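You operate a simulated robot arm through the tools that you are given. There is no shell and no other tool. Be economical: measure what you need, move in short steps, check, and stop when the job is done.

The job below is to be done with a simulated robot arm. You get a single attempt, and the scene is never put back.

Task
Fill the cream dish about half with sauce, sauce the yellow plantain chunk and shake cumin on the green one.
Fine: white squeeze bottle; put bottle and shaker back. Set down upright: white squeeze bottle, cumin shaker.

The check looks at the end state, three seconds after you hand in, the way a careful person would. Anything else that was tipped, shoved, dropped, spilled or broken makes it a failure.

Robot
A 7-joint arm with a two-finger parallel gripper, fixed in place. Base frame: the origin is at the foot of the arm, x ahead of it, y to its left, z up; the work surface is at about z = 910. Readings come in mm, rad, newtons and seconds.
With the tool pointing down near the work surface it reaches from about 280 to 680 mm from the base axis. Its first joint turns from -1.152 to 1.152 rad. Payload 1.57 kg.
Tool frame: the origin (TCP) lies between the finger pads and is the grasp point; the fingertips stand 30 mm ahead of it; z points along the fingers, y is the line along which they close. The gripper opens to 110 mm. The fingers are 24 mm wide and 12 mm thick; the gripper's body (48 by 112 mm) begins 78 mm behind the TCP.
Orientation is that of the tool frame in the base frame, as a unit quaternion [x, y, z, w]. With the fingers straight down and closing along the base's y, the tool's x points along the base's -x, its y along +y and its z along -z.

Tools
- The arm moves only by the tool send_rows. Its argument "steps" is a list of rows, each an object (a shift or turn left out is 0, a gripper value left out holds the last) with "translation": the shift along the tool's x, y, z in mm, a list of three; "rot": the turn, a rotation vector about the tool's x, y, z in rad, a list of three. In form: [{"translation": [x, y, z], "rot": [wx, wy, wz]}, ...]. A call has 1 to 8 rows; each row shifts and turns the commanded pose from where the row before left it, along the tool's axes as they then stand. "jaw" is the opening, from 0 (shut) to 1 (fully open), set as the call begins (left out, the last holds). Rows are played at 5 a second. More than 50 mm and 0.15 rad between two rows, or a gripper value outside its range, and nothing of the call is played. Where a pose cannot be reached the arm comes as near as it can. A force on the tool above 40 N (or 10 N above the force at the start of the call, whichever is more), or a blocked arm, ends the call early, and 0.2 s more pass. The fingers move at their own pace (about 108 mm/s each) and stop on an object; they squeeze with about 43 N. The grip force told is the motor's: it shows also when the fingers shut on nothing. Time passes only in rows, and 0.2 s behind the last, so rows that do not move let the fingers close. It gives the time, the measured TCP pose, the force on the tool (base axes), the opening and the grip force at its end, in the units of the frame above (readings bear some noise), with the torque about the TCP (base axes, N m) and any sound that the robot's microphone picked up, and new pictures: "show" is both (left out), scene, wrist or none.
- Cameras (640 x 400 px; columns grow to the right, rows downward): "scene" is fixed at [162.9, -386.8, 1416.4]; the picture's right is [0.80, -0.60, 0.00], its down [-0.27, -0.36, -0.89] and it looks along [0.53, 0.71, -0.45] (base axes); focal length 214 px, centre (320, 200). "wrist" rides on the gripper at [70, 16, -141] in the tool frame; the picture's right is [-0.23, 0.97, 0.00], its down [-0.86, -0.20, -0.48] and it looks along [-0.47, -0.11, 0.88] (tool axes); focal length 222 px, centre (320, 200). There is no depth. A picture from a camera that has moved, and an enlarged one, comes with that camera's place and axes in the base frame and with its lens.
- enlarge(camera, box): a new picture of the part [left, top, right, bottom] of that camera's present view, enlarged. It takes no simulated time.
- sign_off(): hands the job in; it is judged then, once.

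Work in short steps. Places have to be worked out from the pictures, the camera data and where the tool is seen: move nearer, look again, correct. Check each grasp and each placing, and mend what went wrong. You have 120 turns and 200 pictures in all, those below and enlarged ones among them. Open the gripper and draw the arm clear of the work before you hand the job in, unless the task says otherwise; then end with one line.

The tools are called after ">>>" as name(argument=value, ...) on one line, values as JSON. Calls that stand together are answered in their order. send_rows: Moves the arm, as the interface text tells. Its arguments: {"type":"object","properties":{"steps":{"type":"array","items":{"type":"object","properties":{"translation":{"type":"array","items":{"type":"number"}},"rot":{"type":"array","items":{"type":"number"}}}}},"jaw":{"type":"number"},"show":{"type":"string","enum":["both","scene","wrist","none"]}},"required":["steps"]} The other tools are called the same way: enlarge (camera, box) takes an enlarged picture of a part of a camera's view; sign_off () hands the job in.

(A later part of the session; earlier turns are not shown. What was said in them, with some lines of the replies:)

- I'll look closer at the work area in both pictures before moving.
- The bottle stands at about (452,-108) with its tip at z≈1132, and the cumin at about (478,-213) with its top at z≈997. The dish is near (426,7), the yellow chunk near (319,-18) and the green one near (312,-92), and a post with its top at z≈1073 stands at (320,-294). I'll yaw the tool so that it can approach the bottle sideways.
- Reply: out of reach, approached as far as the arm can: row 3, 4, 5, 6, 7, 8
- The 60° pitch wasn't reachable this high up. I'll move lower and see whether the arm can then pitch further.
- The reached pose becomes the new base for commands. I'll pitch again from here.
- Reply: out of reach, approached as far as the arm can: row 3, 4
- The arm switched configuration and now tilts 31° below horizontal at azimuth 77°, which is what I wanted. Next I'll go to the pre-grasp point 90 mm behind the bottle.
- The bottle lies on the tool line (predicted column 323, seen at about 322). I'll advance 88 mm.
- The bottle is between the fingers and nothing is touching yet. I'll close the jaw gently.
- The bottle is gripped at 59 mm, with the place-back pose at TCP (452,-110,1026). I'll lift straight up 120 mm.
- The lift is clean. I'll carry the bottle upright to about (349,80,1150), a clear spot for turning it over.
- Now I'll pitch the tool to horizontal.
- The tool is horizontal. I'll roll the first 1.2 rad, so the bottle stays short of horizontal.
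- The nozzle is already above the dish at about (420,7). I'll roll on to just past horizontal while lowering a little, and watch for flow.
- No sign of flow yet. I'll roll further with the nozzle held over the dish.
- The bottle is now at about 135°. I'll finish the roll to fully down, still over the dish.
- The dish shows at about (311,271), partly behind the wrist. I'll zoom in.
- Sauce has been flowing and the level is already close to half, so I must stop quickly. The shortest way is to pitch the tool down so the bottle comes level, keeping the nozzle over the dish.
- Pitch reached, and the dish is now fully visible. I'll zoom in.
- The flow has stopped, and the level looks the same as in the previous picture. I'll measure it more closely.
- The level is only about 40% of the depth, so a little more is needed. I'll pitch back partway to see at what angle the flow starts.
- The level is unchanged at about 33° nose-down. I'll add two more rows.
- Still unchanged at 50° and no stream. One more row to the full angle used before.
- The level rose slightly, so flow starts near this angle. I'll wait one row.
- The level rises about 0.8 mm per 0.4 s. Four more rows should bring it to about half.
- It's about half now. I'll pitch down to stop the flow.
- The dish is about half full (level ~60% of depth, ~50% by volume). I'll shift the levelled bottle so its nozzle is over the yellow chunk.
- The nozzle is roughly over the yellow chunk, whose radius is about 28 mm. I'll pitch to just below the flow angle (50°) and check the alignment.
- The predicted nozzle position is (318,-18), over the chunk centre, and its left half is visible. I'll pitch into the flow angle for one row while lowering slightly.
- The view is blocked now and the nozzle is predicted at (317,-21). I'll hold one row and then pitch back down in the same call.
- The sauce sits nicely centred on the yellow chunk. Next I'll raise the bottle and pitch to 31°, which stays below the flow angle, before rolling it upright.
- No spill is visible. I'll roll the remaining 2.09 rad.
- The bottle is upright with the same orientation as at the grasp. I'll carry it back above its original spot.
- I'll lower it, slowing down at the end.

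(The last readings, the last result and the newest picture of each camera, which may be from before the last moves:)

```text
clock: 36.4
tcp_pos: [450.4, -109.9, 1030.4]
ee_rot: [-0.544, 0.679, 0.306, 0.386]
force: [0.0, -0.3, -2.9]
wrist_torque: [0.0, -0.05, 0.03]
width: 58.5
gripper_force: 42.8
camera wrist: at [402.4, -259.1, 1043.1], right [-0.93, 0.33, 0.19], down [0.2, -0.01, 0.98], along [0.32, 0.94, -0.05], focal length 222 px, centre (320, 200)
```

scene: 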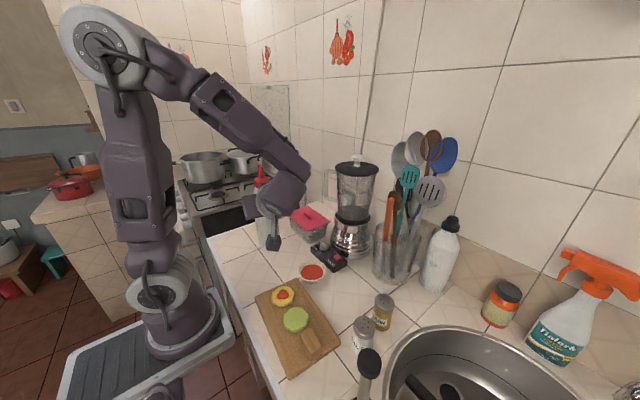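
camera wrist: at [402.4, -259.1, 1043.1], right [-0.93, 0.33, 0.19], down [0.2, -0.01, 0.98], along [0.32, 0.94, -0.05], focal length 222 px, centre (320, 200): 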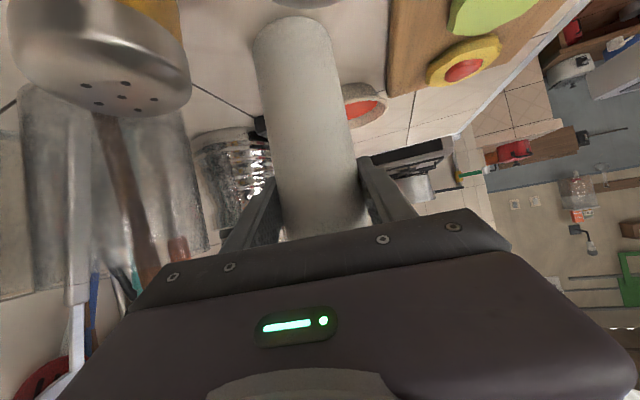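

About 4 mm are left. I'll ease down in 2 mm rows and watch the force.

>>> send_rows(steps=[{"translation": [1.7, 0, 1]}, {"translation": [1.7, 0, 1]}, {}], show="none")

```text
clock: 37.2
tcp_pos: [451.3, -109.9, 1026.5]
ee_rot: [-0.544, 0.679, 0.307, 0.385]
force: [-0.3, 0.8, -3.1]
wrist_torque: [-0.01, -0.01, -0.02]
width: 58.6
gripper_force: 43.4
```

>>> send_rows(steps=[{"translation": [0.9, 0, 0.5]}, {}], show="none")

```text
clock: 37.8
tcp_pos: [451.3, -110.3, 1026.4]
ee_rot: [-0.545, 0.678, 0.307, 0.385]
force: [0.5, -1.5, 1.3]
wrist_torque: [-0.22, 0.15, 0.01]
width: 58.5
gripper_force: 42.9
```

The force has turned to +1.3 N, so the bottle is on the counter. I'll open the jaw.

>>> send_rows(steps=[{}, {}, {}], jaw=1.0, show="wrist")

```text
clock: 38.6
tcp_pos: [451.3, -109.8, 1026.1]
ee_rot: [-0.544, 0.679, 0.307, 0.385]
force: [0.1, 0.4, 0.0]
wrist_torque: [0.03, 0.02, 0.03]
width: 110.0
gripper_force: 0.0
camera wrist: at [402.5, -259.6, 1037.9], right [-0.93, 0.33, 0.19], down [0.2, -0.01, 0.98], along [0.32, 0.94, -0.05], focal length 222 px, centre (320, 200)
```

wrist: 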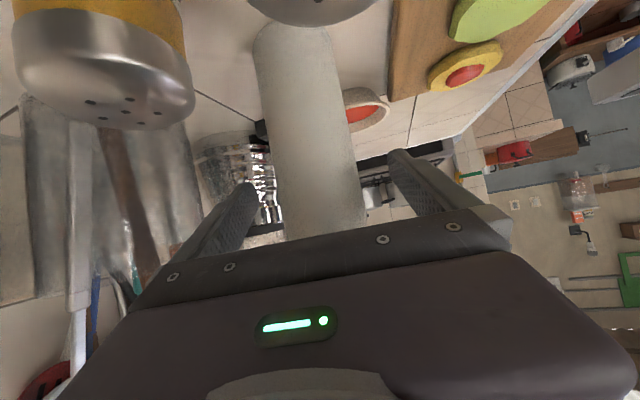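

The bottle is standing free. I'll back out and move high behind the cumin shaker.

>>> send_rows(steps=[{"translation": [0, 0, -30]}, {"translation": [0, 0, -32]}, {"translation": [0, 0, -33]}, {"translation": [2.4, -16.3, -33.3]}, {"translation": [2.4, -16.3, -33.3]}, {"translation": [2.4, -16.3, -33.3]}], show="both")

```text
clock: 40.0
tcp_pos: [456.0, -270.3, 1111.3]
ee_rot: [-0.543, 0.68, 0.306, 0.386]
force: [-0.6, 0.1, 0.0]
wrist_torque: [-0.03, 0.01, 0.01]
width: 110.1
gripper_force: 0.0
out of reach, approached as far as the arm can: row 6
camera wrist: at [407.2, -419.4, 1123.4], right [-0.92, 0.33, 0.19], down [0.2, -0.01, 0.98], along [0.33, 0.94, -0.05], focal length 222 px, centre (320, 200)
```

scene: 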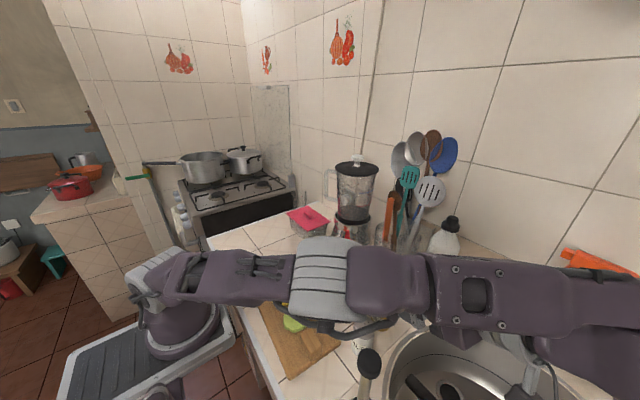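
wrist: 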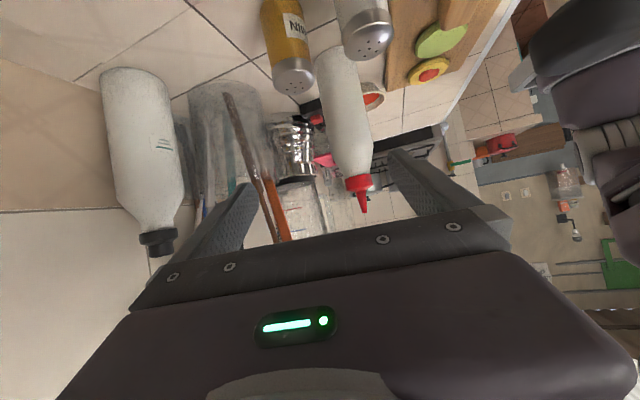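

That spot is at the reach limit, so I'll use azimuth 70°. I'll narrow the jaw to fit beside the salt and lower above the pre-grasp point to refine the positions.

>>> send_rows(steps=[{"translation": [22.8, -1.5, 11.7], "rot": [0.0525, 0, 0.0315]}, {"translation": [22.8, -1.5, 11.7], "rot": [0.0525, 0, 0.0315]}, {}], jaw=0.51, show="wrist")

```text
clock: 40.8
tcp_pos: [458.9, -272.8, 1058.8]
ee_rot: [-0.501, 0.712, 0.282, 0.404]
force: [0.4, 0.8, 0.8]
wrist_torque: [-0.01, 0.02, 0.02]
width: 56.3
gripper_force: 0.2
camera wrist: at [391.9, -415.8, 1071.1], right [-0.88, 0.44, 0.19], down [0.19, -0.04, 0.98], along [0.44, 0.9, -0.05], focal length 222 px, centre (320, 200)
```

wrist: 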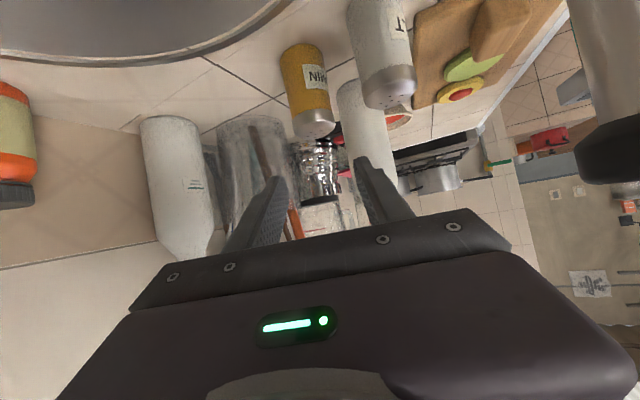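

The gap next to the salt is tight, so I'll enlarge for precise edges.

>>> enlarge(camera="wrist", box=[260, 0, 440, 150])

```text
2.67 times, centred on (350, 75) of wrist
camera zoom: at [391.9, -415.8, 1071.1], right [-0.88, 0.44, 0.19], down [0.19, -0.04, 0.98], along [0.44, 0.9, -0.05], focal length 592 px, centre (240, 533)
```

zoom: 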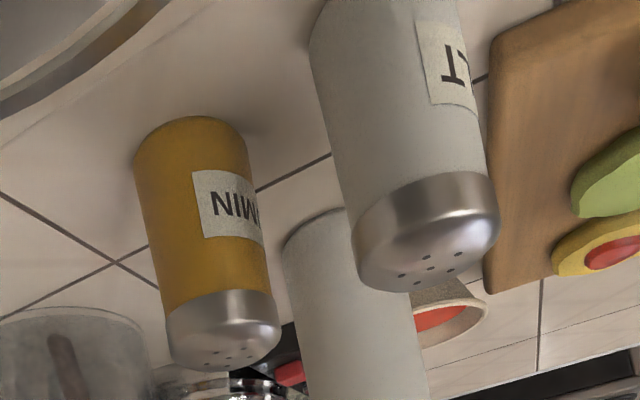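

Refined: cumin at (483,-211) with its top at ~985, salt at (405,-218), which leaves about 7 mm each side of the finger. I'll descend to the pre-grasp point and look.

>>> send_rows(steps=[{"translation": [29.5, -0.6, 18.9]}, {"translation": [29.5, -0.6, 18.9]}], show="wrist")

>>> enlarge(camera="wrist", box=[220, 50, 440, 230])

```text
clock: 41.4
tcp_pos: [461.6, -272.7, 989.4]
ee_rot: [-0.502, 0.71, 0.283, 0.404]
force: [-0.1, -0.7, 0.7]
wrist_torque: [-0.04, 0.03, 0.0]
width: 56.1
gripper_force: 0.2
camera wrist: at [394.9, -414.7, 1002.0], right [-0.88, 0.44, 0.19], down [0.19, -0.04, 0.98], along [0.44, 0.9, -0.05], focal length 222 px, centre (320, 200)
```

wrist: 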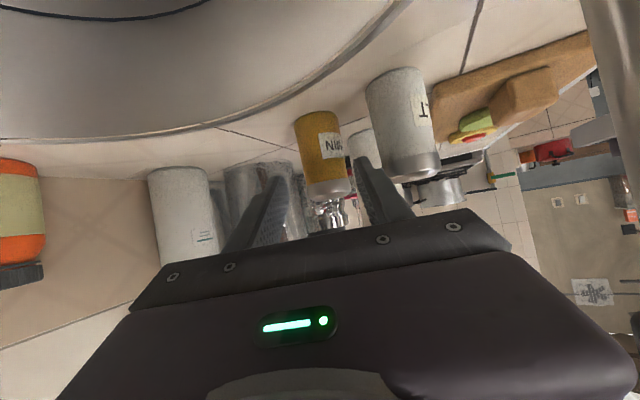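

```text
2.22 times, centred on (330, 140) of wrist
camera zoom: at [394.9, -414.7, 1002.0], right [-0.88, 0.44, 0.19], down [0.19, -0.04, 0.98], along [0.44, 0.9, -0.05], focal length 494 px, centre (298, 333)
```

zoom: 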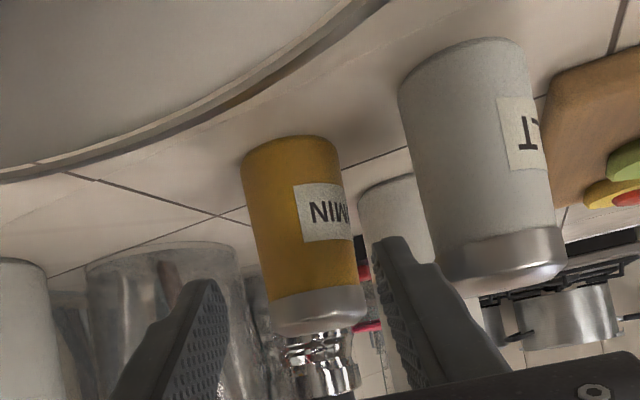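

The shaker is centred between the fingers. I'll advance 74 mm.

>>> send_rows(steps=[{"translation": [0, 0, 25]}, {"translation": [0, 0, 25]}, {"translation": [0, 0, 24]}], show="wrist")

>>> enlarge(camera="wrist", box=[220, 50, 440, 230])

```text
clock: 42.2
tcp_pos: [482.7, -212.8, 952.8]
ee_rot: [-0.502, 0.711, 0.283, 0.404]
force: [0.1, -0.3, 0.4]
wrist_torque: [0.01, -0.01, -0.02]
width: 56.1
gripper_force: 0.1
camera wrist: at [416.0, -355.4, 964.7], right [-0.88, 0.44, 0.19], down [0.2, -0.04, 0.98], along [0.44, 0.9, -0.05], focal length 222 px, centre (320, 200)
```

wrist: 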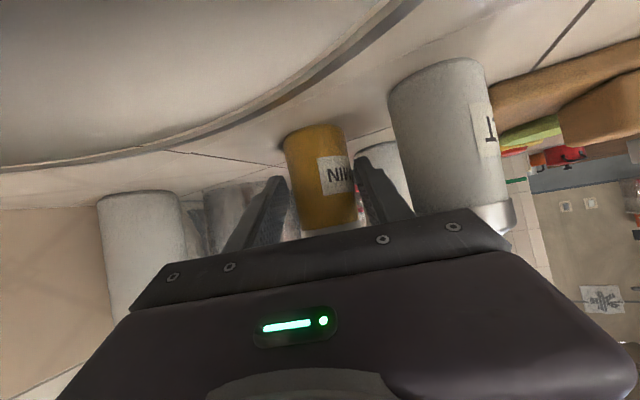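

```text
2.22 times, centred on (330, 140) of wrist
camera zoom: at [416.0, -355.4, 964.7], right [-0.88, 0.44, 0.19], down [0.2, -0.04, 0.98], along [0.44, 0.9, -0.05], focal length 494 px, centre (298, 333)
```

zoom: 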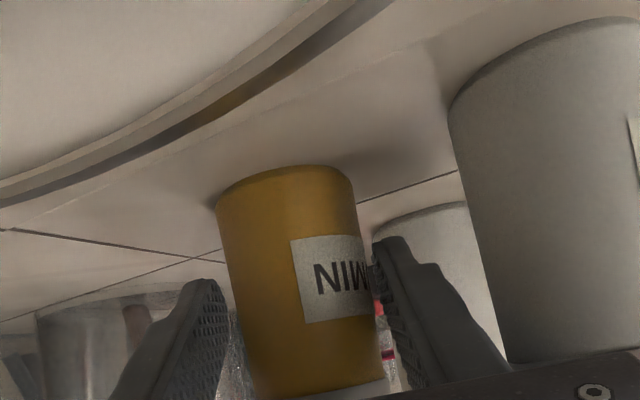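

The fingers straddle the shaker with the salt clear. I'll close.

>>> send_rows(steps=[{}, {}, {}], jaw=0.3, show="none")

```text
clock: 43.0
tcp_pos: [483.0, -213.0, 953.2]
ee_rot: [-0.502, 0.712, 0.282, 0.403]
force: [1.1, 1.0, 0.4]
wrist_torque: [-0.03, 0.0, 0.0]
width: 42.7
gripper_force: 43.0
```

Gripped at 42.7 mm, with the place-back pose at (483,-213,953). I'll lift 140 mm.

>>> send_rows(steps=[{"translation": [-17.2, 0, -10.3]}, {"translation": [-34.3, 0, -20.6]}, {"translation": [-34.3, 0, -20.6]}, {"translation": [-34.3, 0, -20.6]}], show="both")

```text
clock: 44.0
tcp_pos: [483.7, -213.5, 1093.4]
ee_rot: [-0.502, 0.711, 0.283, 0.403]
force: [-0.2, -0.2, -0.9]
wrist_torque: [0.0, -0.01, 0.01]
width: 42.8
gripper_force: 43.2
camera wrist: at [416.7, -356.3, 1106.4], right [-0.88, 0.44, 0.19], down [0.2, -0.04, 0.98], along [0.44, 0.9, -0.05], focal length 222 px, centre (320, 200)
```

scene: 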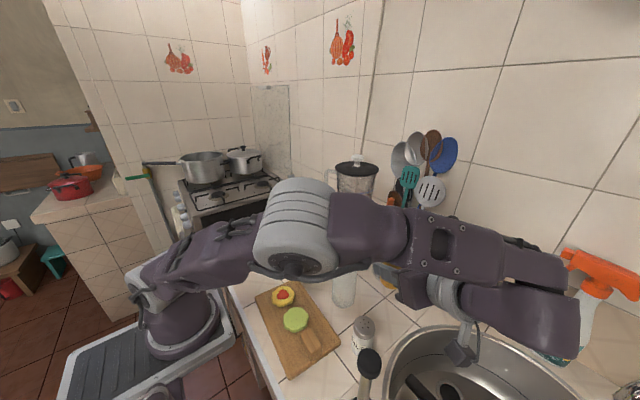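
wrist: 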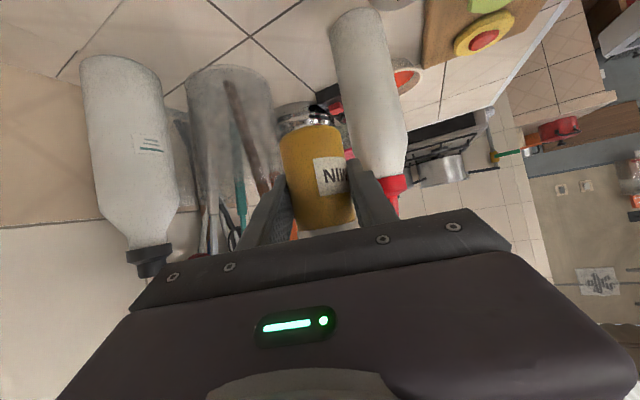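

Lifted cleanly. I'll detour around the bottle: first toward -x while turning to azimuth 60°, then over the green chunk.

>>> send_rows(steps=[{"translation": [-2.6, 32.6, -15.3], "rot": [0.05, 0, 0.03]}, {"translation": [-2.6, 32.6, -15.3], "rot": [0.05, 0, 0.03]}, {"translation": [-2.6, 32.6, -15.3], "rot": [0.05, 0, 0.03]}], show="none")

>>> send_rows(steps=[{"translation": [-11.2, 29.9, 18.6]}, {"translation": [-11.2, 29.9, 18.6]}, {"translation": [-11.2, 29.9, 18.6]}, {"translation": [-11.2, 29.9, 18.6]}], show="scene")

```text
clock: 44.8
tcp_pos: [378.3, -207.2, 1124.3]
ee_rot: [-0.438, 0.752, 0.246, 0.427]
force: [-0.1, -0.7, -0.1]
wrist_torque: [0.01, -0.02, -0.01]
width: 42.5
gripper_force: 43.0
```

```text
clock: 45.8
tcp_pos: [317.9, -71.5, 1124.7]
ee_rot: [-0.438, 0.752, 0.246, 0.427]
force: [0.9, -0.1, -1.2]
wrist_torque: [0.01, 0.01, -0.04]
width: 42.7
gripper_force: 42.8
```

scene: 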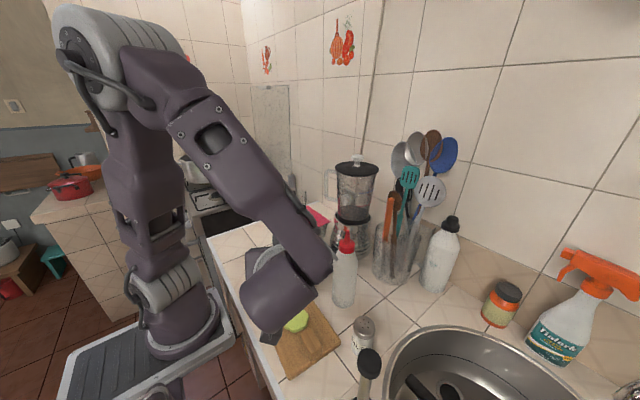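

Now I'll pitch to horizontal here.

>>> send_rows(steps=[{"rot": [0, -0.135, 0]}, {"rot": [0, -0.135, 0]}, {"rot": [0, -0.135, 0]}, {"rot": [0, -0.135, 0]}], show="scene")

```text
clock: 46.8
tcp_pos: [318.2, -73.4, 1123.2]
ee_rot: [-0.356, 0.61, 0.355, 0.612]
force: [-0.6, -0.1, -0.9]
wrist_torque: [-0.03, -0.01, -0.03]
width: 42.8
gripper_force: 43.0
```

scene: 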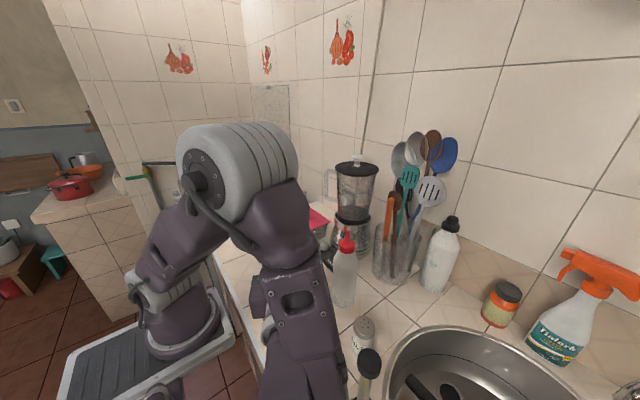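

Reached. I'll roll the first 1.2 rad.

>>> send_rows(steps=[{"rot": [0, 0, 0.15]}, {"rot": [0, 0, 0.15]}, {"rot": [0, 0, 0.15]}, {"rot": [0, 0, 0.15]}, {"rot": [0, 0, 0.15]}, {"rot": [0, 0, 0.15]}, {"rot": [0, 0, 0.15]}, {"rot": [0, 0, 0.15]}], show="scene")

```text
clock: 48.6
tcp_pos: [316.5, -75.2, 1123.3]
ee_rot: [0.053, 0.705, 0.638, 0.304]
force: [0.5, 0.0, -0.9]
wrist_torque: [0.01, 0.02, 0.0]
width: 42.8
gripper_force: 43.1
```

scene: 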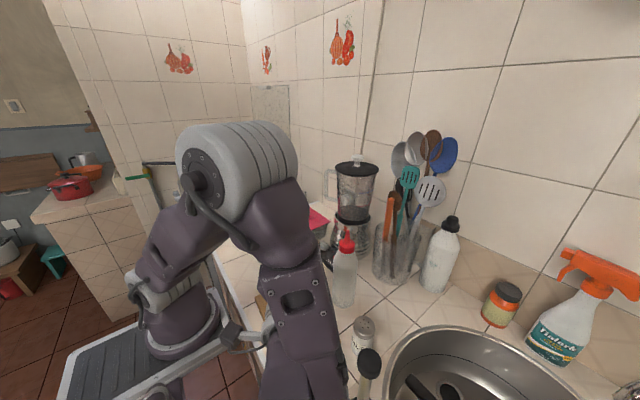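

I'll continue the roll while descending.

>>> send_rows(steps=[{"translation": [2.9, -7.5, 0], "rot": [0, 0, 0.15]}, {"translation": [1.8, -7.8, 0], "rot": [0, 0, 0.15]}, {"translation": [0.6, -8, 0], "rot": [0, 0, 0.15]}, {"translation": [-0.6, -8, 0], "rot": [0, 0, 0.15]}, {"translation": [-1.8, -7.8, 0], "rot": [0, 0, 0.15]}, {"translation": [-3, -7.4, 0], "rot": [0, 0, 0.15]}, {"translation": [-4, -6.9, 0], "rot": [0, 0, 0.15]}], show="both")

```text
clock: 50.2
tcp_pos: [319.5, -73.0, 1066.7]
ee_rot: [0.398, 0.585, 0.705, -0.056]
force: [0.5, -0.6, -1.1]
wrist_torque: [0.0, 0.01, 0.03]
width: 42.7
gripper_force: 42.8
camera wrist: at [211.2, -173.8, 1123.0], right [0.68, -0.39, 0.62], down [0.23, -0.68, -0.69], along [0.69, 0.62, -0.38], focal length 222 px, centre (320, 200)
```

scene: 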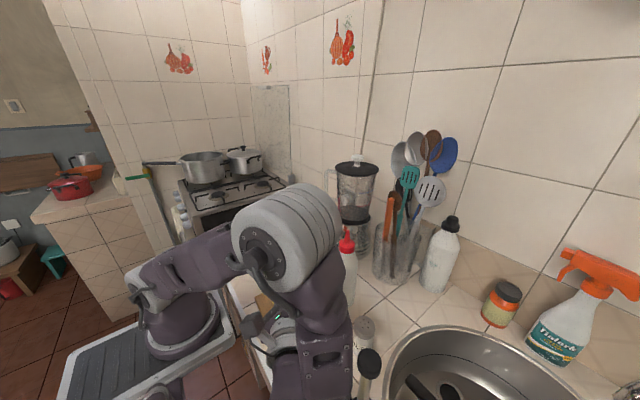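
wrist: 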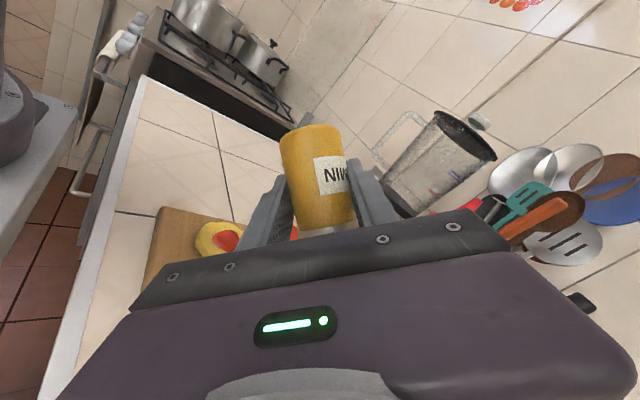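

Still clear. I'll finish the roll and descend to about z 1007 over the green chunk.

>>> send_rows(steps=[{"translation": [-6.3, -7.8, 0], "rot": [0, 0, 0.1486]}, {"translation": [-7.4, -6.75, 0], "rot": [0, 0, 0.1486]}, {"translation": [-8.3, -5.6, 0], "rot": [0, 0, 0.1486]}, {"translation": [-9, -4.3, 0], "rot": [0, 0, 0.1486]}, {"translation": [-9.6, -2.9, 0], "rot": [0, 0, 0.1486]}, {"translation": [-9.9, -1.5, 0], "rot": [0, 0, 0.1486]}], show="both")

```text
clock: 51.6
tcp_pos: [318.5, -73.0, 1006.6]
ee_rot: [0.612, 0.357, 0.612, -0.353]
force: [-0.3, 0.3, -0.7]
wrist_torque: [0.03, 0.04, 0.01]
width: 42.9
gripper_force: 42.8
camera wrist: at [263.8, -203.6, 1075.9], right [0.85, -0.48, -0.22], down [-0.41, -0.32, -0.85], along [0.34, 0.82, -0.47], focal length 222 px, centre (320, 200)
```

scene: 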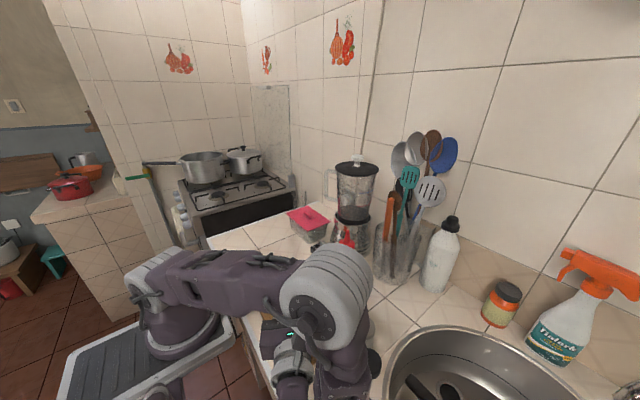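
wrist: 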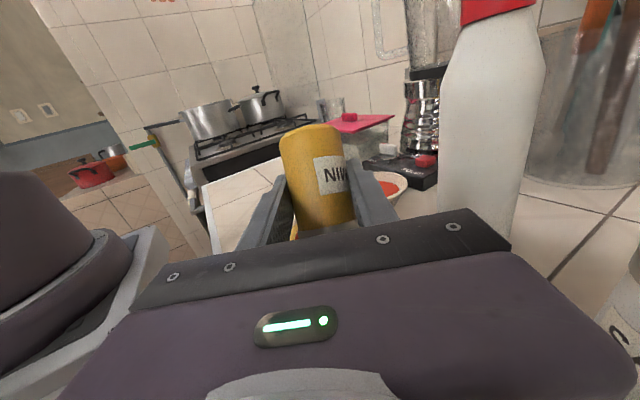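

The shaker is inverted over the green chunk with no contact. I'll shake it gently up and down.

>>> send_rows(steps=[{"translation": [20, 0, 0]}, {"translation": [-20, 0, 0]}, {"translation": [20, 0, 0]}, {"translation": [-20, 0, 0]}, {"translation": [20, 0, 0]}, {"translation": [-20, 0, 0]}], show="none")

>>> enlarge(camera="scene", box=[230, 260, 390, 400])

```text
clock: 53.0
tcp_pos: [317.0, -75.0, 1006.7]
ee_rot: [0.611, 0.357, 0.612, -0.354]
force: [0.2, 0.9, -1.8]
wrist_torque: [0.0, -0.02, 0.03]
width: 42.9
gripper_force: 43.0
```

```text
2.86 times, centred on (310, 330) of scene
camera zoom: at [162.9, -386.8, 1416.4], right [0.8, -0.6, 0.0], down [-0.27, -0.36, -0.89], along [0.53, 0.71, -0.45], focal length 613 px, centre (349, -171)
```

zoom: 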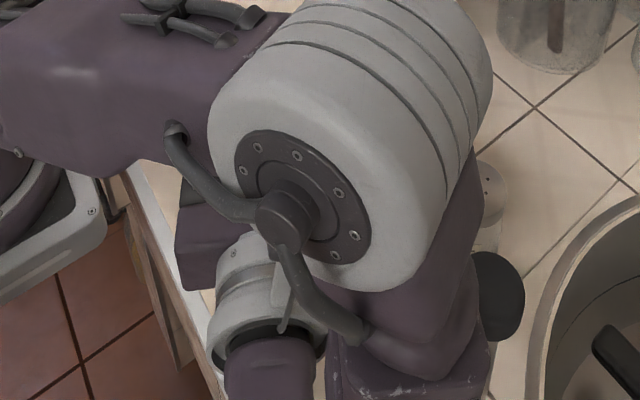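

The arm blocks the view. I'll pitch the tool down while raising to look at the green chunk.

>>> send_rows(steps=[{"translation": [8, 0, 0], "rot": [0, -0.15, 0]}, {"translation": [7.9, 0, -1.2], "rot": [0, -0.15, 0]}, {"translation": [7.6, 0, -2.4], "rot": [0, -0.15, 0]}, {"translation": [7.2, 0, -3.5], "rot": [0, -0.15, 0]}, {"translation": [6.6, 0, -4.5], "rot": [0, -0.15, 0]}, {"translation": [5.9, 0, -5.5], "rot": [0, -0.15, 0]}, {"translation": [5, 0, -6.3], "rot": [0, -0.15, 0]}], show="scene")

>>> enlarge(camera="scene", box=[250, 270, 350, 370])

```text
clock: 54.6
tcp_pos: [318.1, -73.5, 1063.4]
ee_rot: [0.835, 0.486, 0.223, -0.127]
force: [-0.6, -0.5, -1.2]
wrist_torque: [-0.03, 0.0, 0.06]
width: 42.7
gripper_force: 43.1
```

scene: 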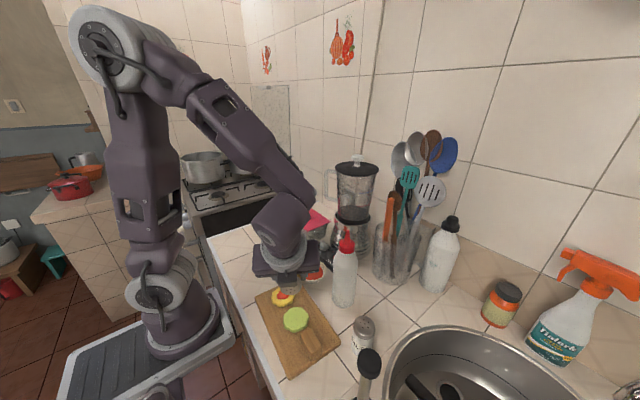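

```text
4.00 times, centred on (300, 320) of scene
camera zoom: at [162.8, -386.8, 1416.4], right [0.8, -0.6, 0.0], down [-0.27, -0.36, -0.89], along [0.53, 0.71, -0.45], focal length 858 px, centre (400, -280)
```

zoom: 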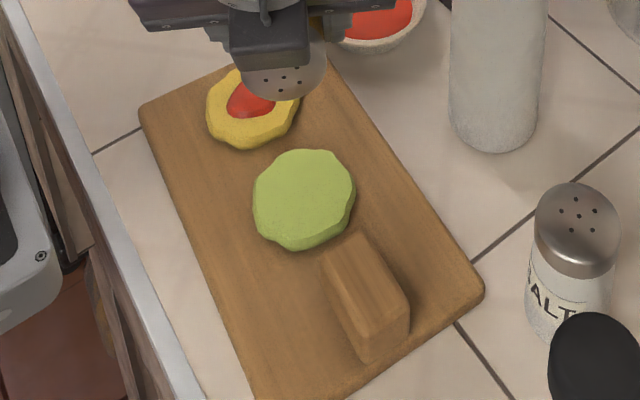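

There's no cumin yet, but everything else is fine. I'll go back to inverted and shake more vigorously.

>>> send_rows(steps=[{"translation": [-4, 0, 6.9], "rot": [0, 0.15, 0]}, {"translation": [-5, 0, 6.3], "rot": [0, 0.15, 0]}, {"translation": [-5.9, 0, 5.5], "rot": [0, 0.15, 0]}, {"translation": [-6.6, 0, 4.5], "rot": [0, 0.15, 0]}, {"translation": [-7.2, 0, 3.5], "rot": [0, 0.15, 0]}, {"translation": [-7.6, 0, 2.4], "rot": [0, 0.15, 0]}, {"translation": [-7.9, 0, 1.2], "rot": [0, 0.15, 0]}], show="none")

>>> send_rows(steps=[{"translation": [45, 0, 0]}, {"translation": [-45, 0, 0]}, {"translation": [45, 0, 0]}, {"translation": [-45, 0, 0]}, {"translation": [45, 0, 0]}, {"translation": [-45, 0, 0]}, {"translation": [45, 0, 0]}, {"translation": [-45, 0, 0]}], show="none")

```text
clock: 56.2
tcp_pos: [318.0, -73.4, 1006.6]
ee_rot: [0.609, 0.357, 0.613, -0.354]
force: [-0.5, 0.5, -0.4]
wrist_torque: [0.03, -0.04, 0.0]
width: 42.8
gripper_force: 42.5
```

```text
clock: 58.0
tcp_pos: [316.8, -72.7, 1008.4]
ee_rot: [0.611, 0.357, 0.612, -0.353]
force: [0.7, 0.6, -0.6]
wrist_torque: [-0.05, 0.03, 0.01]
width: 42.8
gripper_force: 42.3
```

Now I'll pitch down to look again.

>>> send_rows(steps=[{"translation": [8, 0, 0], "rot": [0, -0.15, 0]}, {"translation": [7.9, 0, -1.2], "rot": [0, -0.15, 0]}, {"translation": [7.6, 0, -2.4], "rot": [0, -0.15, 0]}, {"translation": [7.2, 0, -3.5], "rot": [0, -0.15, 0]}, {"translation": [6.6, 0, -4.5], "rot": [0, -0.15, 0]}, {"translation": [5.9, 0, -5.5], "rot": [0, -0.15, 0]}, {"translation": [5, 0, -6.3], "rot": [0, -0.15, 0]}], show="none")

>>> enlarge(camera="scene", box=[265, 290, 325, 350])

```text
clock: 59.6
tcp_pos: [317.2, -73.5, 1063.9]
ee_rot: [0.835, 0.486, 0.223, -0.127]
force: [0.0, -0.1, -1.0]
wrist_torque: [-0.06, 0.01, -0.02]
width: 42.7
gripper_force: 43.2
```

```text
6.67 times, centred on (295, 320) of scene
camera zoom: at [162.8, -386.8, 1416.4], right [0.8, -0.6, 0.0], down [-0.27, -0.36, -0.89], along [0.53, 0.71, -0.45], focal length 1430 px, centre (487, -600)
```

zoom: 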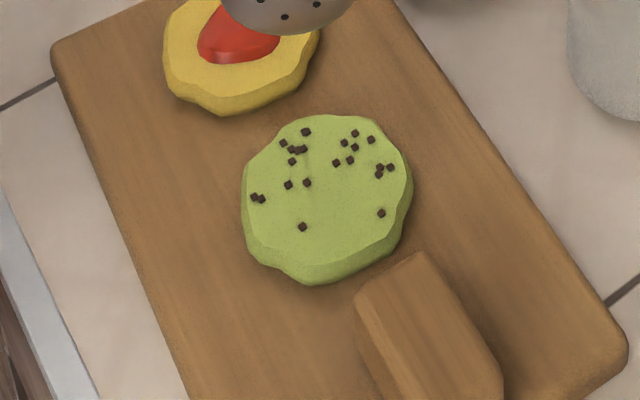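

The cumin landed on the green chunk, about 19 grains, biased to its far side. I'll do one shorter round 10 mm nearer to even it out.

>>> send_rows(steps=[{"translation": [-12.7, 0, 1.9], "rot": [0, 0.15, 0]}, {"translation": [-5, 0, 6.3], "rot": [0, 0.15, 0]}, {"translation": [-5.9, 0, 5.5], "rot": [0, 0.15, 0]}, {"translation": [-6.6, 0, 4.5], "rot": [0, 0.15, 0]}, {"translation": [-7.2, 0, 3.5], "rot": [0, 0.15, 0]}, {"translation": [-7.6, 0, 2.4], "rot": [0, 0.15, 0]}, {"translation": [-7.9, 0, 1.2], "rot": [0, 0.15, 0]}], show="none")

>>> send_rows(steps=[{"translation": [45, 0, 0]}, {"translation": [-45, 0, 0]}, {"translation": [45, 0, 0]}, {"translation": [-45, 0, 0]}], show="none")

>>> send_rows(steps=[{"translation": [8, 0, 0], "rot": [0, -0.15, 0]}, {"translation": [7.9, 0, -1.2], "rot": [0, -0.15, 0]}, {"translation": [7.6, 0, -2.4], "rot": [0, -0.15, 0]}, {"translation": [7.2, 0, -3.5], "rot": [0, -0.15, 0]}, {"translation": [6.6, 0, -4.5], "rot": [0, -0.15, 0]}, {"translation": [5.9, 0, -5.5], "rot": [0, -0.15, 0]}, {"translation": [5, 0, -6.3], "rot": [0, -0.15, 0]}], show="none")

>>> enlarge(camera="scene", box=[265, 290, 325, 350])

```text
clock: 61.2
tcp_pos: [312.5, -81.2, 1005.9]
ee_rot: [0.609, 0.357, 0.613, -0.353]
force: [-0.2, 0.1, -1.0]
wrist_torque: [0.02, -0.01, 0.03]
width: 42.4
gripper_force: 42.9
```

```text
clock: 62.2
tcp_pos: [312.8, -83.3, 1007.7]
ee_rot: [0.611, 0.357, 0.612, -0.353]
force: [-0.3, 0.8, -1.3]
wrist_torque: [-0.02, 0.02, 0.01]
width: 42.4
gripper_force: 43.0
```

```text
clock: 63.8
tcp_pos: [312.9, -81.8, 1062.9]
ee_rot: [0.835, 0.486, 0.224, -0.128]
force: [0.1, 0.7, -1.3]
wrist_torque: [0.02, -0.01, -0.01]
width: 42.6
gripper_force: 42.7
```

```text
6.67 times, centred on (295, 320) of scene
camera zoom: at [162.9, -386.8, 1416.4], right [0.8, -0.6, 0.0], down [-0.27, -0.36, -0.89], along [0.53, 0.71, -0.45], focal length 1430 px, centre (487, -600)
```

zoom: 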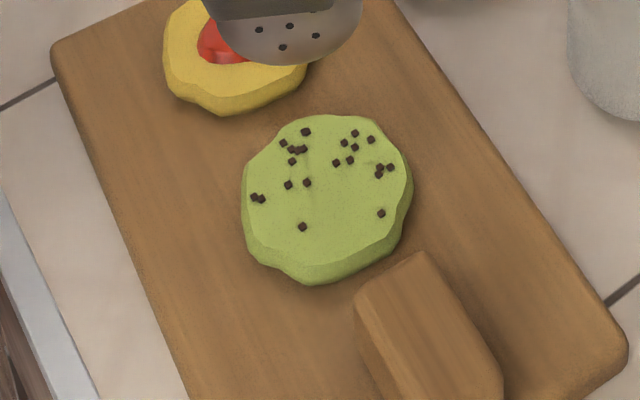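

No new grains this time and none on the board; the seasoning is clearly visible, so that's enough. I'll raise and roll the shaker back upright with the tool still steep, which keeps it from tipping below level.

>>> send_rows(steps=[{"translation": [15, 0, -26]}, {"translation": [15, 0, -26]}, {"rot": [0, 0, -0.15]}, {"rot": [0, 0, -0.15]}, {"rot": [0, 0, -0.15]}, {"rot": [0, 0, -0.15]}, {"rot": [0, 0, -0.15]}, {"rot": [0, 0, -0.15]}], show="scene")

```text
clock: 65.6
tcp_pos: [312.5, -83.5, 1123.4]
ee_rot: [0.54, 0.801, 0.258, -0.018]
force: [0.1, 0.1, -1.5]
wrist_torque: [-0.04, 0.0, -0.03]
width: 42.2
gripper_force: 42.9
```

scene: 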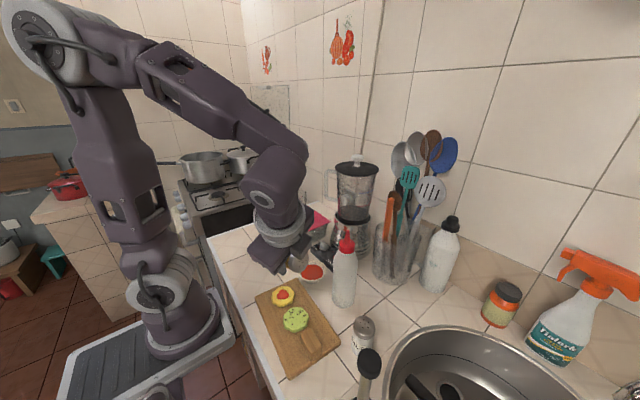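

>>> send_rows(steps=[{"rot": [0, 0, -0.1494]}, {"rot": [0, 0, -0.1494]}, {"rot": [0, 0, -0.1494]}, {"rot": [0, 0, -0.1494]}, {"rot": [0, 0, -0.1494]}, {"rot": [0, 0, -0.1494]}, {"rot": [0, 0, -0.1494]}, {"rot": [0, 0, -0.1494]}], show="none")

>>> send_rows(steps=[{"rot": [0, 0, -0.1494]}, {"rot": [0, 0, -0.1494]}, {"rot": [0, 0, -0.1494]}, {"rot": [0, 0, -0.1494]}, {"rot": [0, 0, -0.1494]}, {"rot": [0, 0, -0.1494]}, {"rot": [0, 0, -0.1494]}], show="scene")

```text
clock: 67.4
tcp_pos: [312.2, -82.4, 1123.0]
ee_rot: [-0.005, 0.966, 0.223, 0.131]
force: [0.7, -0.5, -1.0]
wrist_torque: [0.0, -0.01, -0.01]
width: 42.2
gripper_force: 42.9
```

```text
clock: 69.0
tcp_pos: [312.7, -82.0, 1122.5]
ee_rot: [-0.487, 0.835, 0.127, 0.224]
force: [0.1, 0.1, -1.4]
wrist_torque: [-0.02, -0.01, 0.0]
width: 42.1
gripper_force: 43.0
```

scene: 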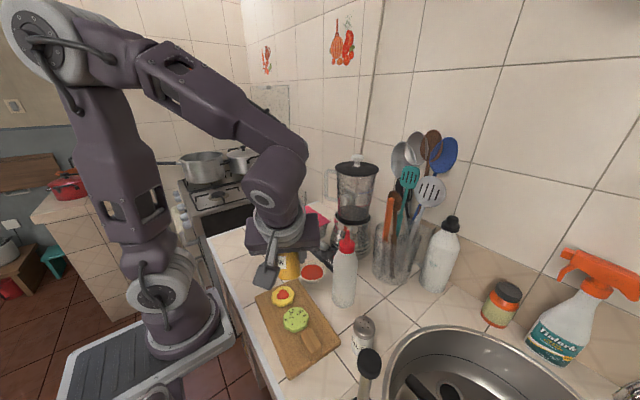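

I'll pitch to 31°, matching the pose on the way in.

>>> send_rows(steps=[{"rot": [0, -0.1275, 0]}, {"rot": [0, -0.1275, 0]}, {"rot": [0, -0.1275, 0]}, {"rot": [0, -0.1275, 0]}], show="scene")

```text
clock: 70.0
tcp_pos: [312.3, -82.2, 1123.9]
ee_rot: [-0.438, 0.751, 0.246, 0.429]
force: [0.0, 0.3, -1.4]
wrist_torque: [-0.03, 0.02, 0.01]
width: 42.3
gripper_force: 42.6
```

scene: 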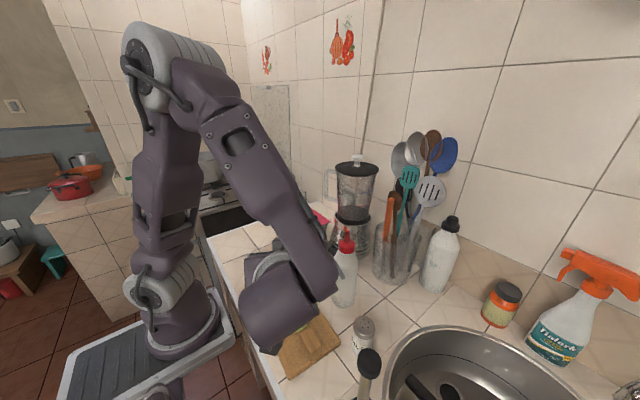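

>>> send_rows(steps=[{"translation": [9.7, -29.9, -16.1]}, {"translation": [9.7, -29.9, -16.1]}, {"translation": [9.7, -29.9, -16.1]}, {"translation": [9.7, -29.9, -16.1]}, {"translation": [1.6, -31.9, 16.9], "rot": [-0.05, 0, -0.03]}, {"translation": [1.6, -31.9, 16.9], "rot": [-0.05, 0, -0.03]}, {"translation": [1.6, -31.9, 16.9], "rot": [-0.05, 0, -0.03]}], show="scene")

```text
clock: 71.6
tcp_pos: [481.9, -211.3, 1095.2]
ee_rot: [-0.501, 0.711, 0.282, 0.404]
force: [0.6, 0.3, -1.6]
wrist_torque: [-0.04, 0.03, 0.01]
width: 42.1
gripper_force: 42.6
```

scene: 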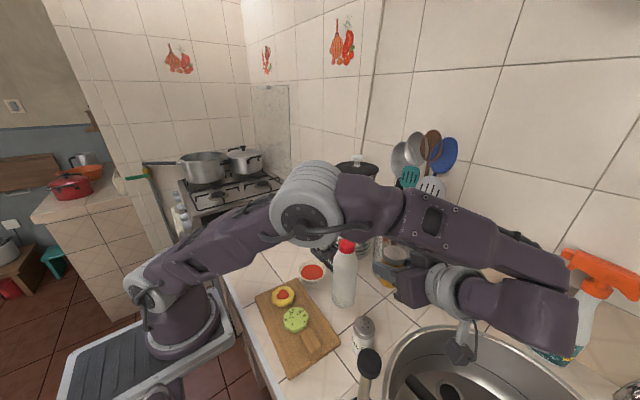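

I'm back above the spot with the same orientation. I'll lower, stopping about 5 mm short.

>>> send_rows(steps=[{"translation": [34.8, -1.5, 19.7]}, {"translation": [34.3, 0, 20.6]}, {"translation": [34.3, 0, 20.6]}, {"translation": [10.3, 0, 6.2]}, {"translation": [4.3, 0, 2.6]}], show="wrist")

```text
clock: 72.8
tcp_pos: [484.7, -215.0, 957.5]
ee_rot: [-0.502, 0.712, 0.281, 0.404]
force: [-0.1, -0.3, -0.9]
wrist_torque: [0.0, -0.02, -0.02]
width: 42.3
gripper_force: 43.0
camera wrist: at [417.7, -356.5, 968.8], right [-0.88, 0.44, 0.19], down [0.19, -0.04, 0.98], along [0.44, 0.9, -0.05], focal length 222 px, centre (320, 200)
```

wrist: 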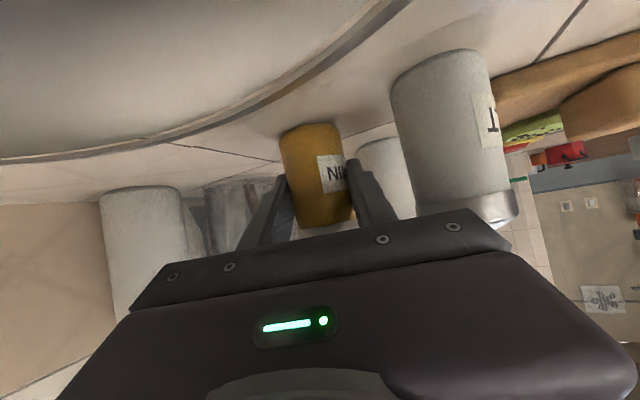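

>>> send_rows(steps=[{"translation": [1.7, 0, 1]}, {"translation": [1.3, 0, 0.8]}, {}], show="none")

```text
clock: 73.6
tcp_pos: [484.1, -212.4, 953.0]
ee_rot: [-0.502, 0.711, 0.282, 0.404]
force: [-1.9, -2.3, 10.8]
wrist_torque: [-0.1, 0.31, 0.06]
width: 42.0
gripper_force: 42.8
```

It's firmly on the counter, so I'll release to the narrow opening.

>>> send_rows(steps=[{"translation": [-0.4, 0, -0.2]}, {}, {}], jaw=0.51, show="wrist")

```text
clock: 74.4
tcp_pos: [485.3, -213.2, 953.8]
ee_rot: [-0.502, 0.711, 0.282, 0.404]
force: [0.2, -0.1, 0.0]
wrist_torque: [0.01, -0.01, 0.02]
width: 56.0
gripper_force: 0.1
camera wrist: at [417.6, -355.8, 965.9], right [-0.88, 0.44, 0.19], down [0.19, -0.04, 0.98], along [0.44, 0.9, -0.05], focal length 222 px, centre (320, 200)
```

wrist: 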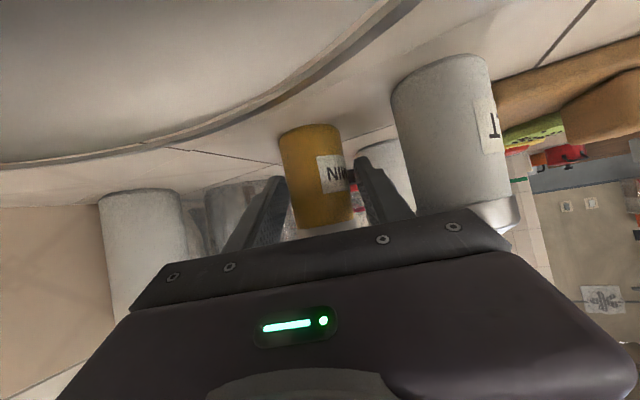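

Released. I'll back out and rise.

>>> send_rows(steps=[{"translation": [0, 0, -25]}, {"translation": [0, 0, -25]}, {"translation": [0, 0, -25]}, {"translation": [-34.3, 0, -20.6]}, {"translation": [-34.3, 0, -20.6]}, {"translation": [-34.3, 0, -20.6]}], show="both")

```text
clock: 75.8
tcp_pos: [464.8, -274.9, 1112.4]
ee_rot: [-0.501, 0.711, 0.282, 0.404]
force: [-0.5, -0.2, -0.6]
wrist_torque: [-0.03, -0.03, -0.03]
width: 56.0
gripper_force: 0.0
camera wrist: at [396.9, -417.2, 1124.6], right [-0.88, 0.44, 0.19], down [0.19, -0.04, 0.98], along [0.44, 0.9, -0.05], focal length 222 px, centre (320, 200)
```

scene: 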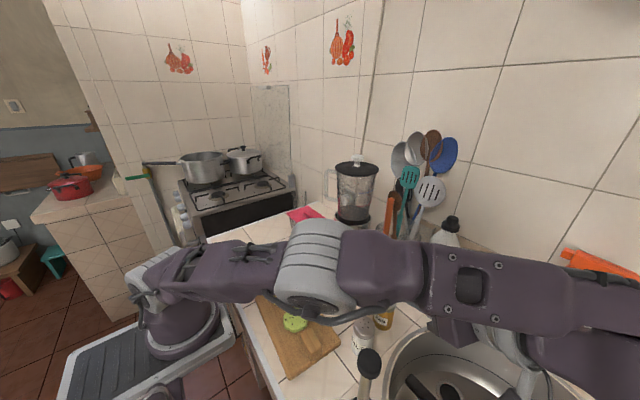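
wrist: 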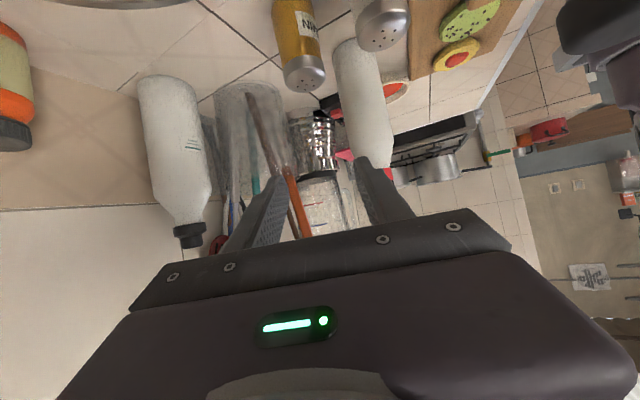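

All items stand upright. I'll draw the arm up and clear, then open the gripper.

>>> send_rows(steps=[{"translation": [-27.8, 31, -6.5]}, {"translation": [-27.8, 31, -6.5]}, {"translation": [-27.8, 31, -6.5]}, {"translation": [-27.8, 31, -6.5]}, {"translation": [-25, 0, -15]}], show="scene")

```text
clock: 77.0
tcp_pos: [363.5, -186.4, 1233.8]
ee_rot: [-0.501, 0.711, 0.281, 0.405]
force: [-0.7, -0.1, -1.1]
wrist_torque: [0.01, -0.05, 0.0]
width: 55.9
gripper_force: 0.0
out of reach, approached as far as the arm can: row 5
```

scene: 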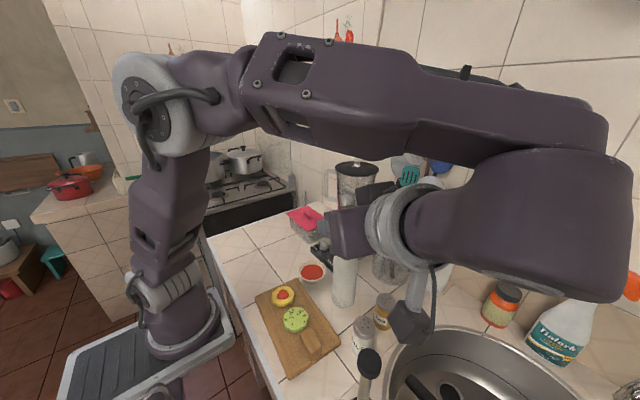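

I'll open the gripper here and take a final close look at the work area.

>>> send_rows(steps=[{}, {}, {}], jaw=1.0, show="wrist")

>>> enlarge(camera="scene", box=[240, 220, 420, 390])

```text
clock: 77.8
tcp_pos: [365.0, -188.3, 1234.0]
ee_rot: [-0.502, 0.711, 0.282, 0.404]
force: [0.0, -0.4, 0.2]
wrist_torque: [0.03, 0.0, 0.02]
width: 109.7
gripper_force: 0.0
camera wrist: at [297.3, -330.0, 1246.4], right [-0.88, 0.44, 0.19], down [0.19, -0.04, 0.98], along [0.44, 0.9, -0.05], focal length 222 px, centre (320, 200)
```

wrist: 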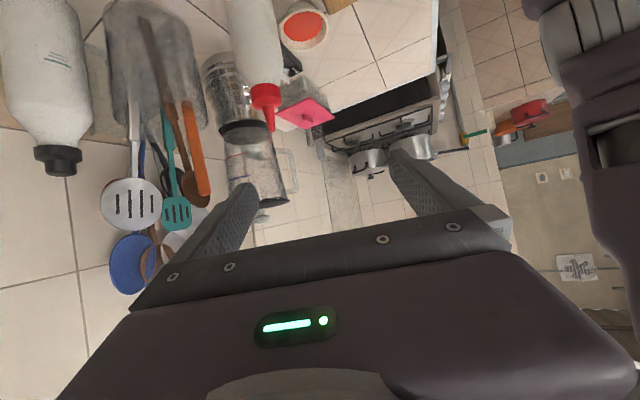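

```text
2.35 times, centred on (330, 305) of scene
camera zoom: at [162.9, -386.8, 1416.4], right [0.8, -0.6, 0.0], down [-0.27, -0.36, -0.89], along [0.53, 0.71, -0.45], focal length 505 px, centre (296, -47)
```

zoom: 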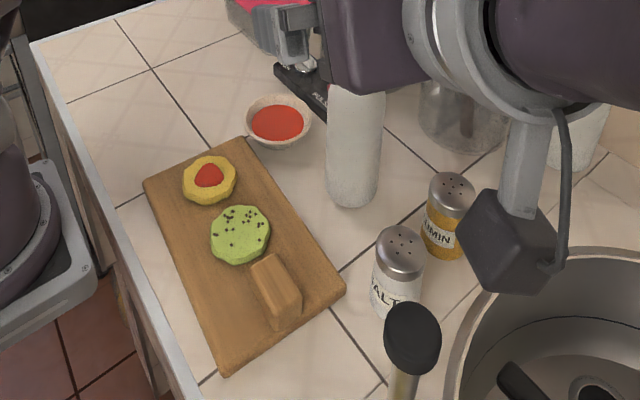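

The dish is half full, the yellow chunk has sauce, the green one has cumin, and the bottle and shaker are upright in their places. I'll hand in.

>>> sign_off()

```text
The job is handed in.
```

The cream dish is about half full of sauce, the yellow plantain chunk is sauced, the green one has cumin on it, and the white squeeze bottle and cumin shaker are back upright where they stood, with no spills in the last pictures.
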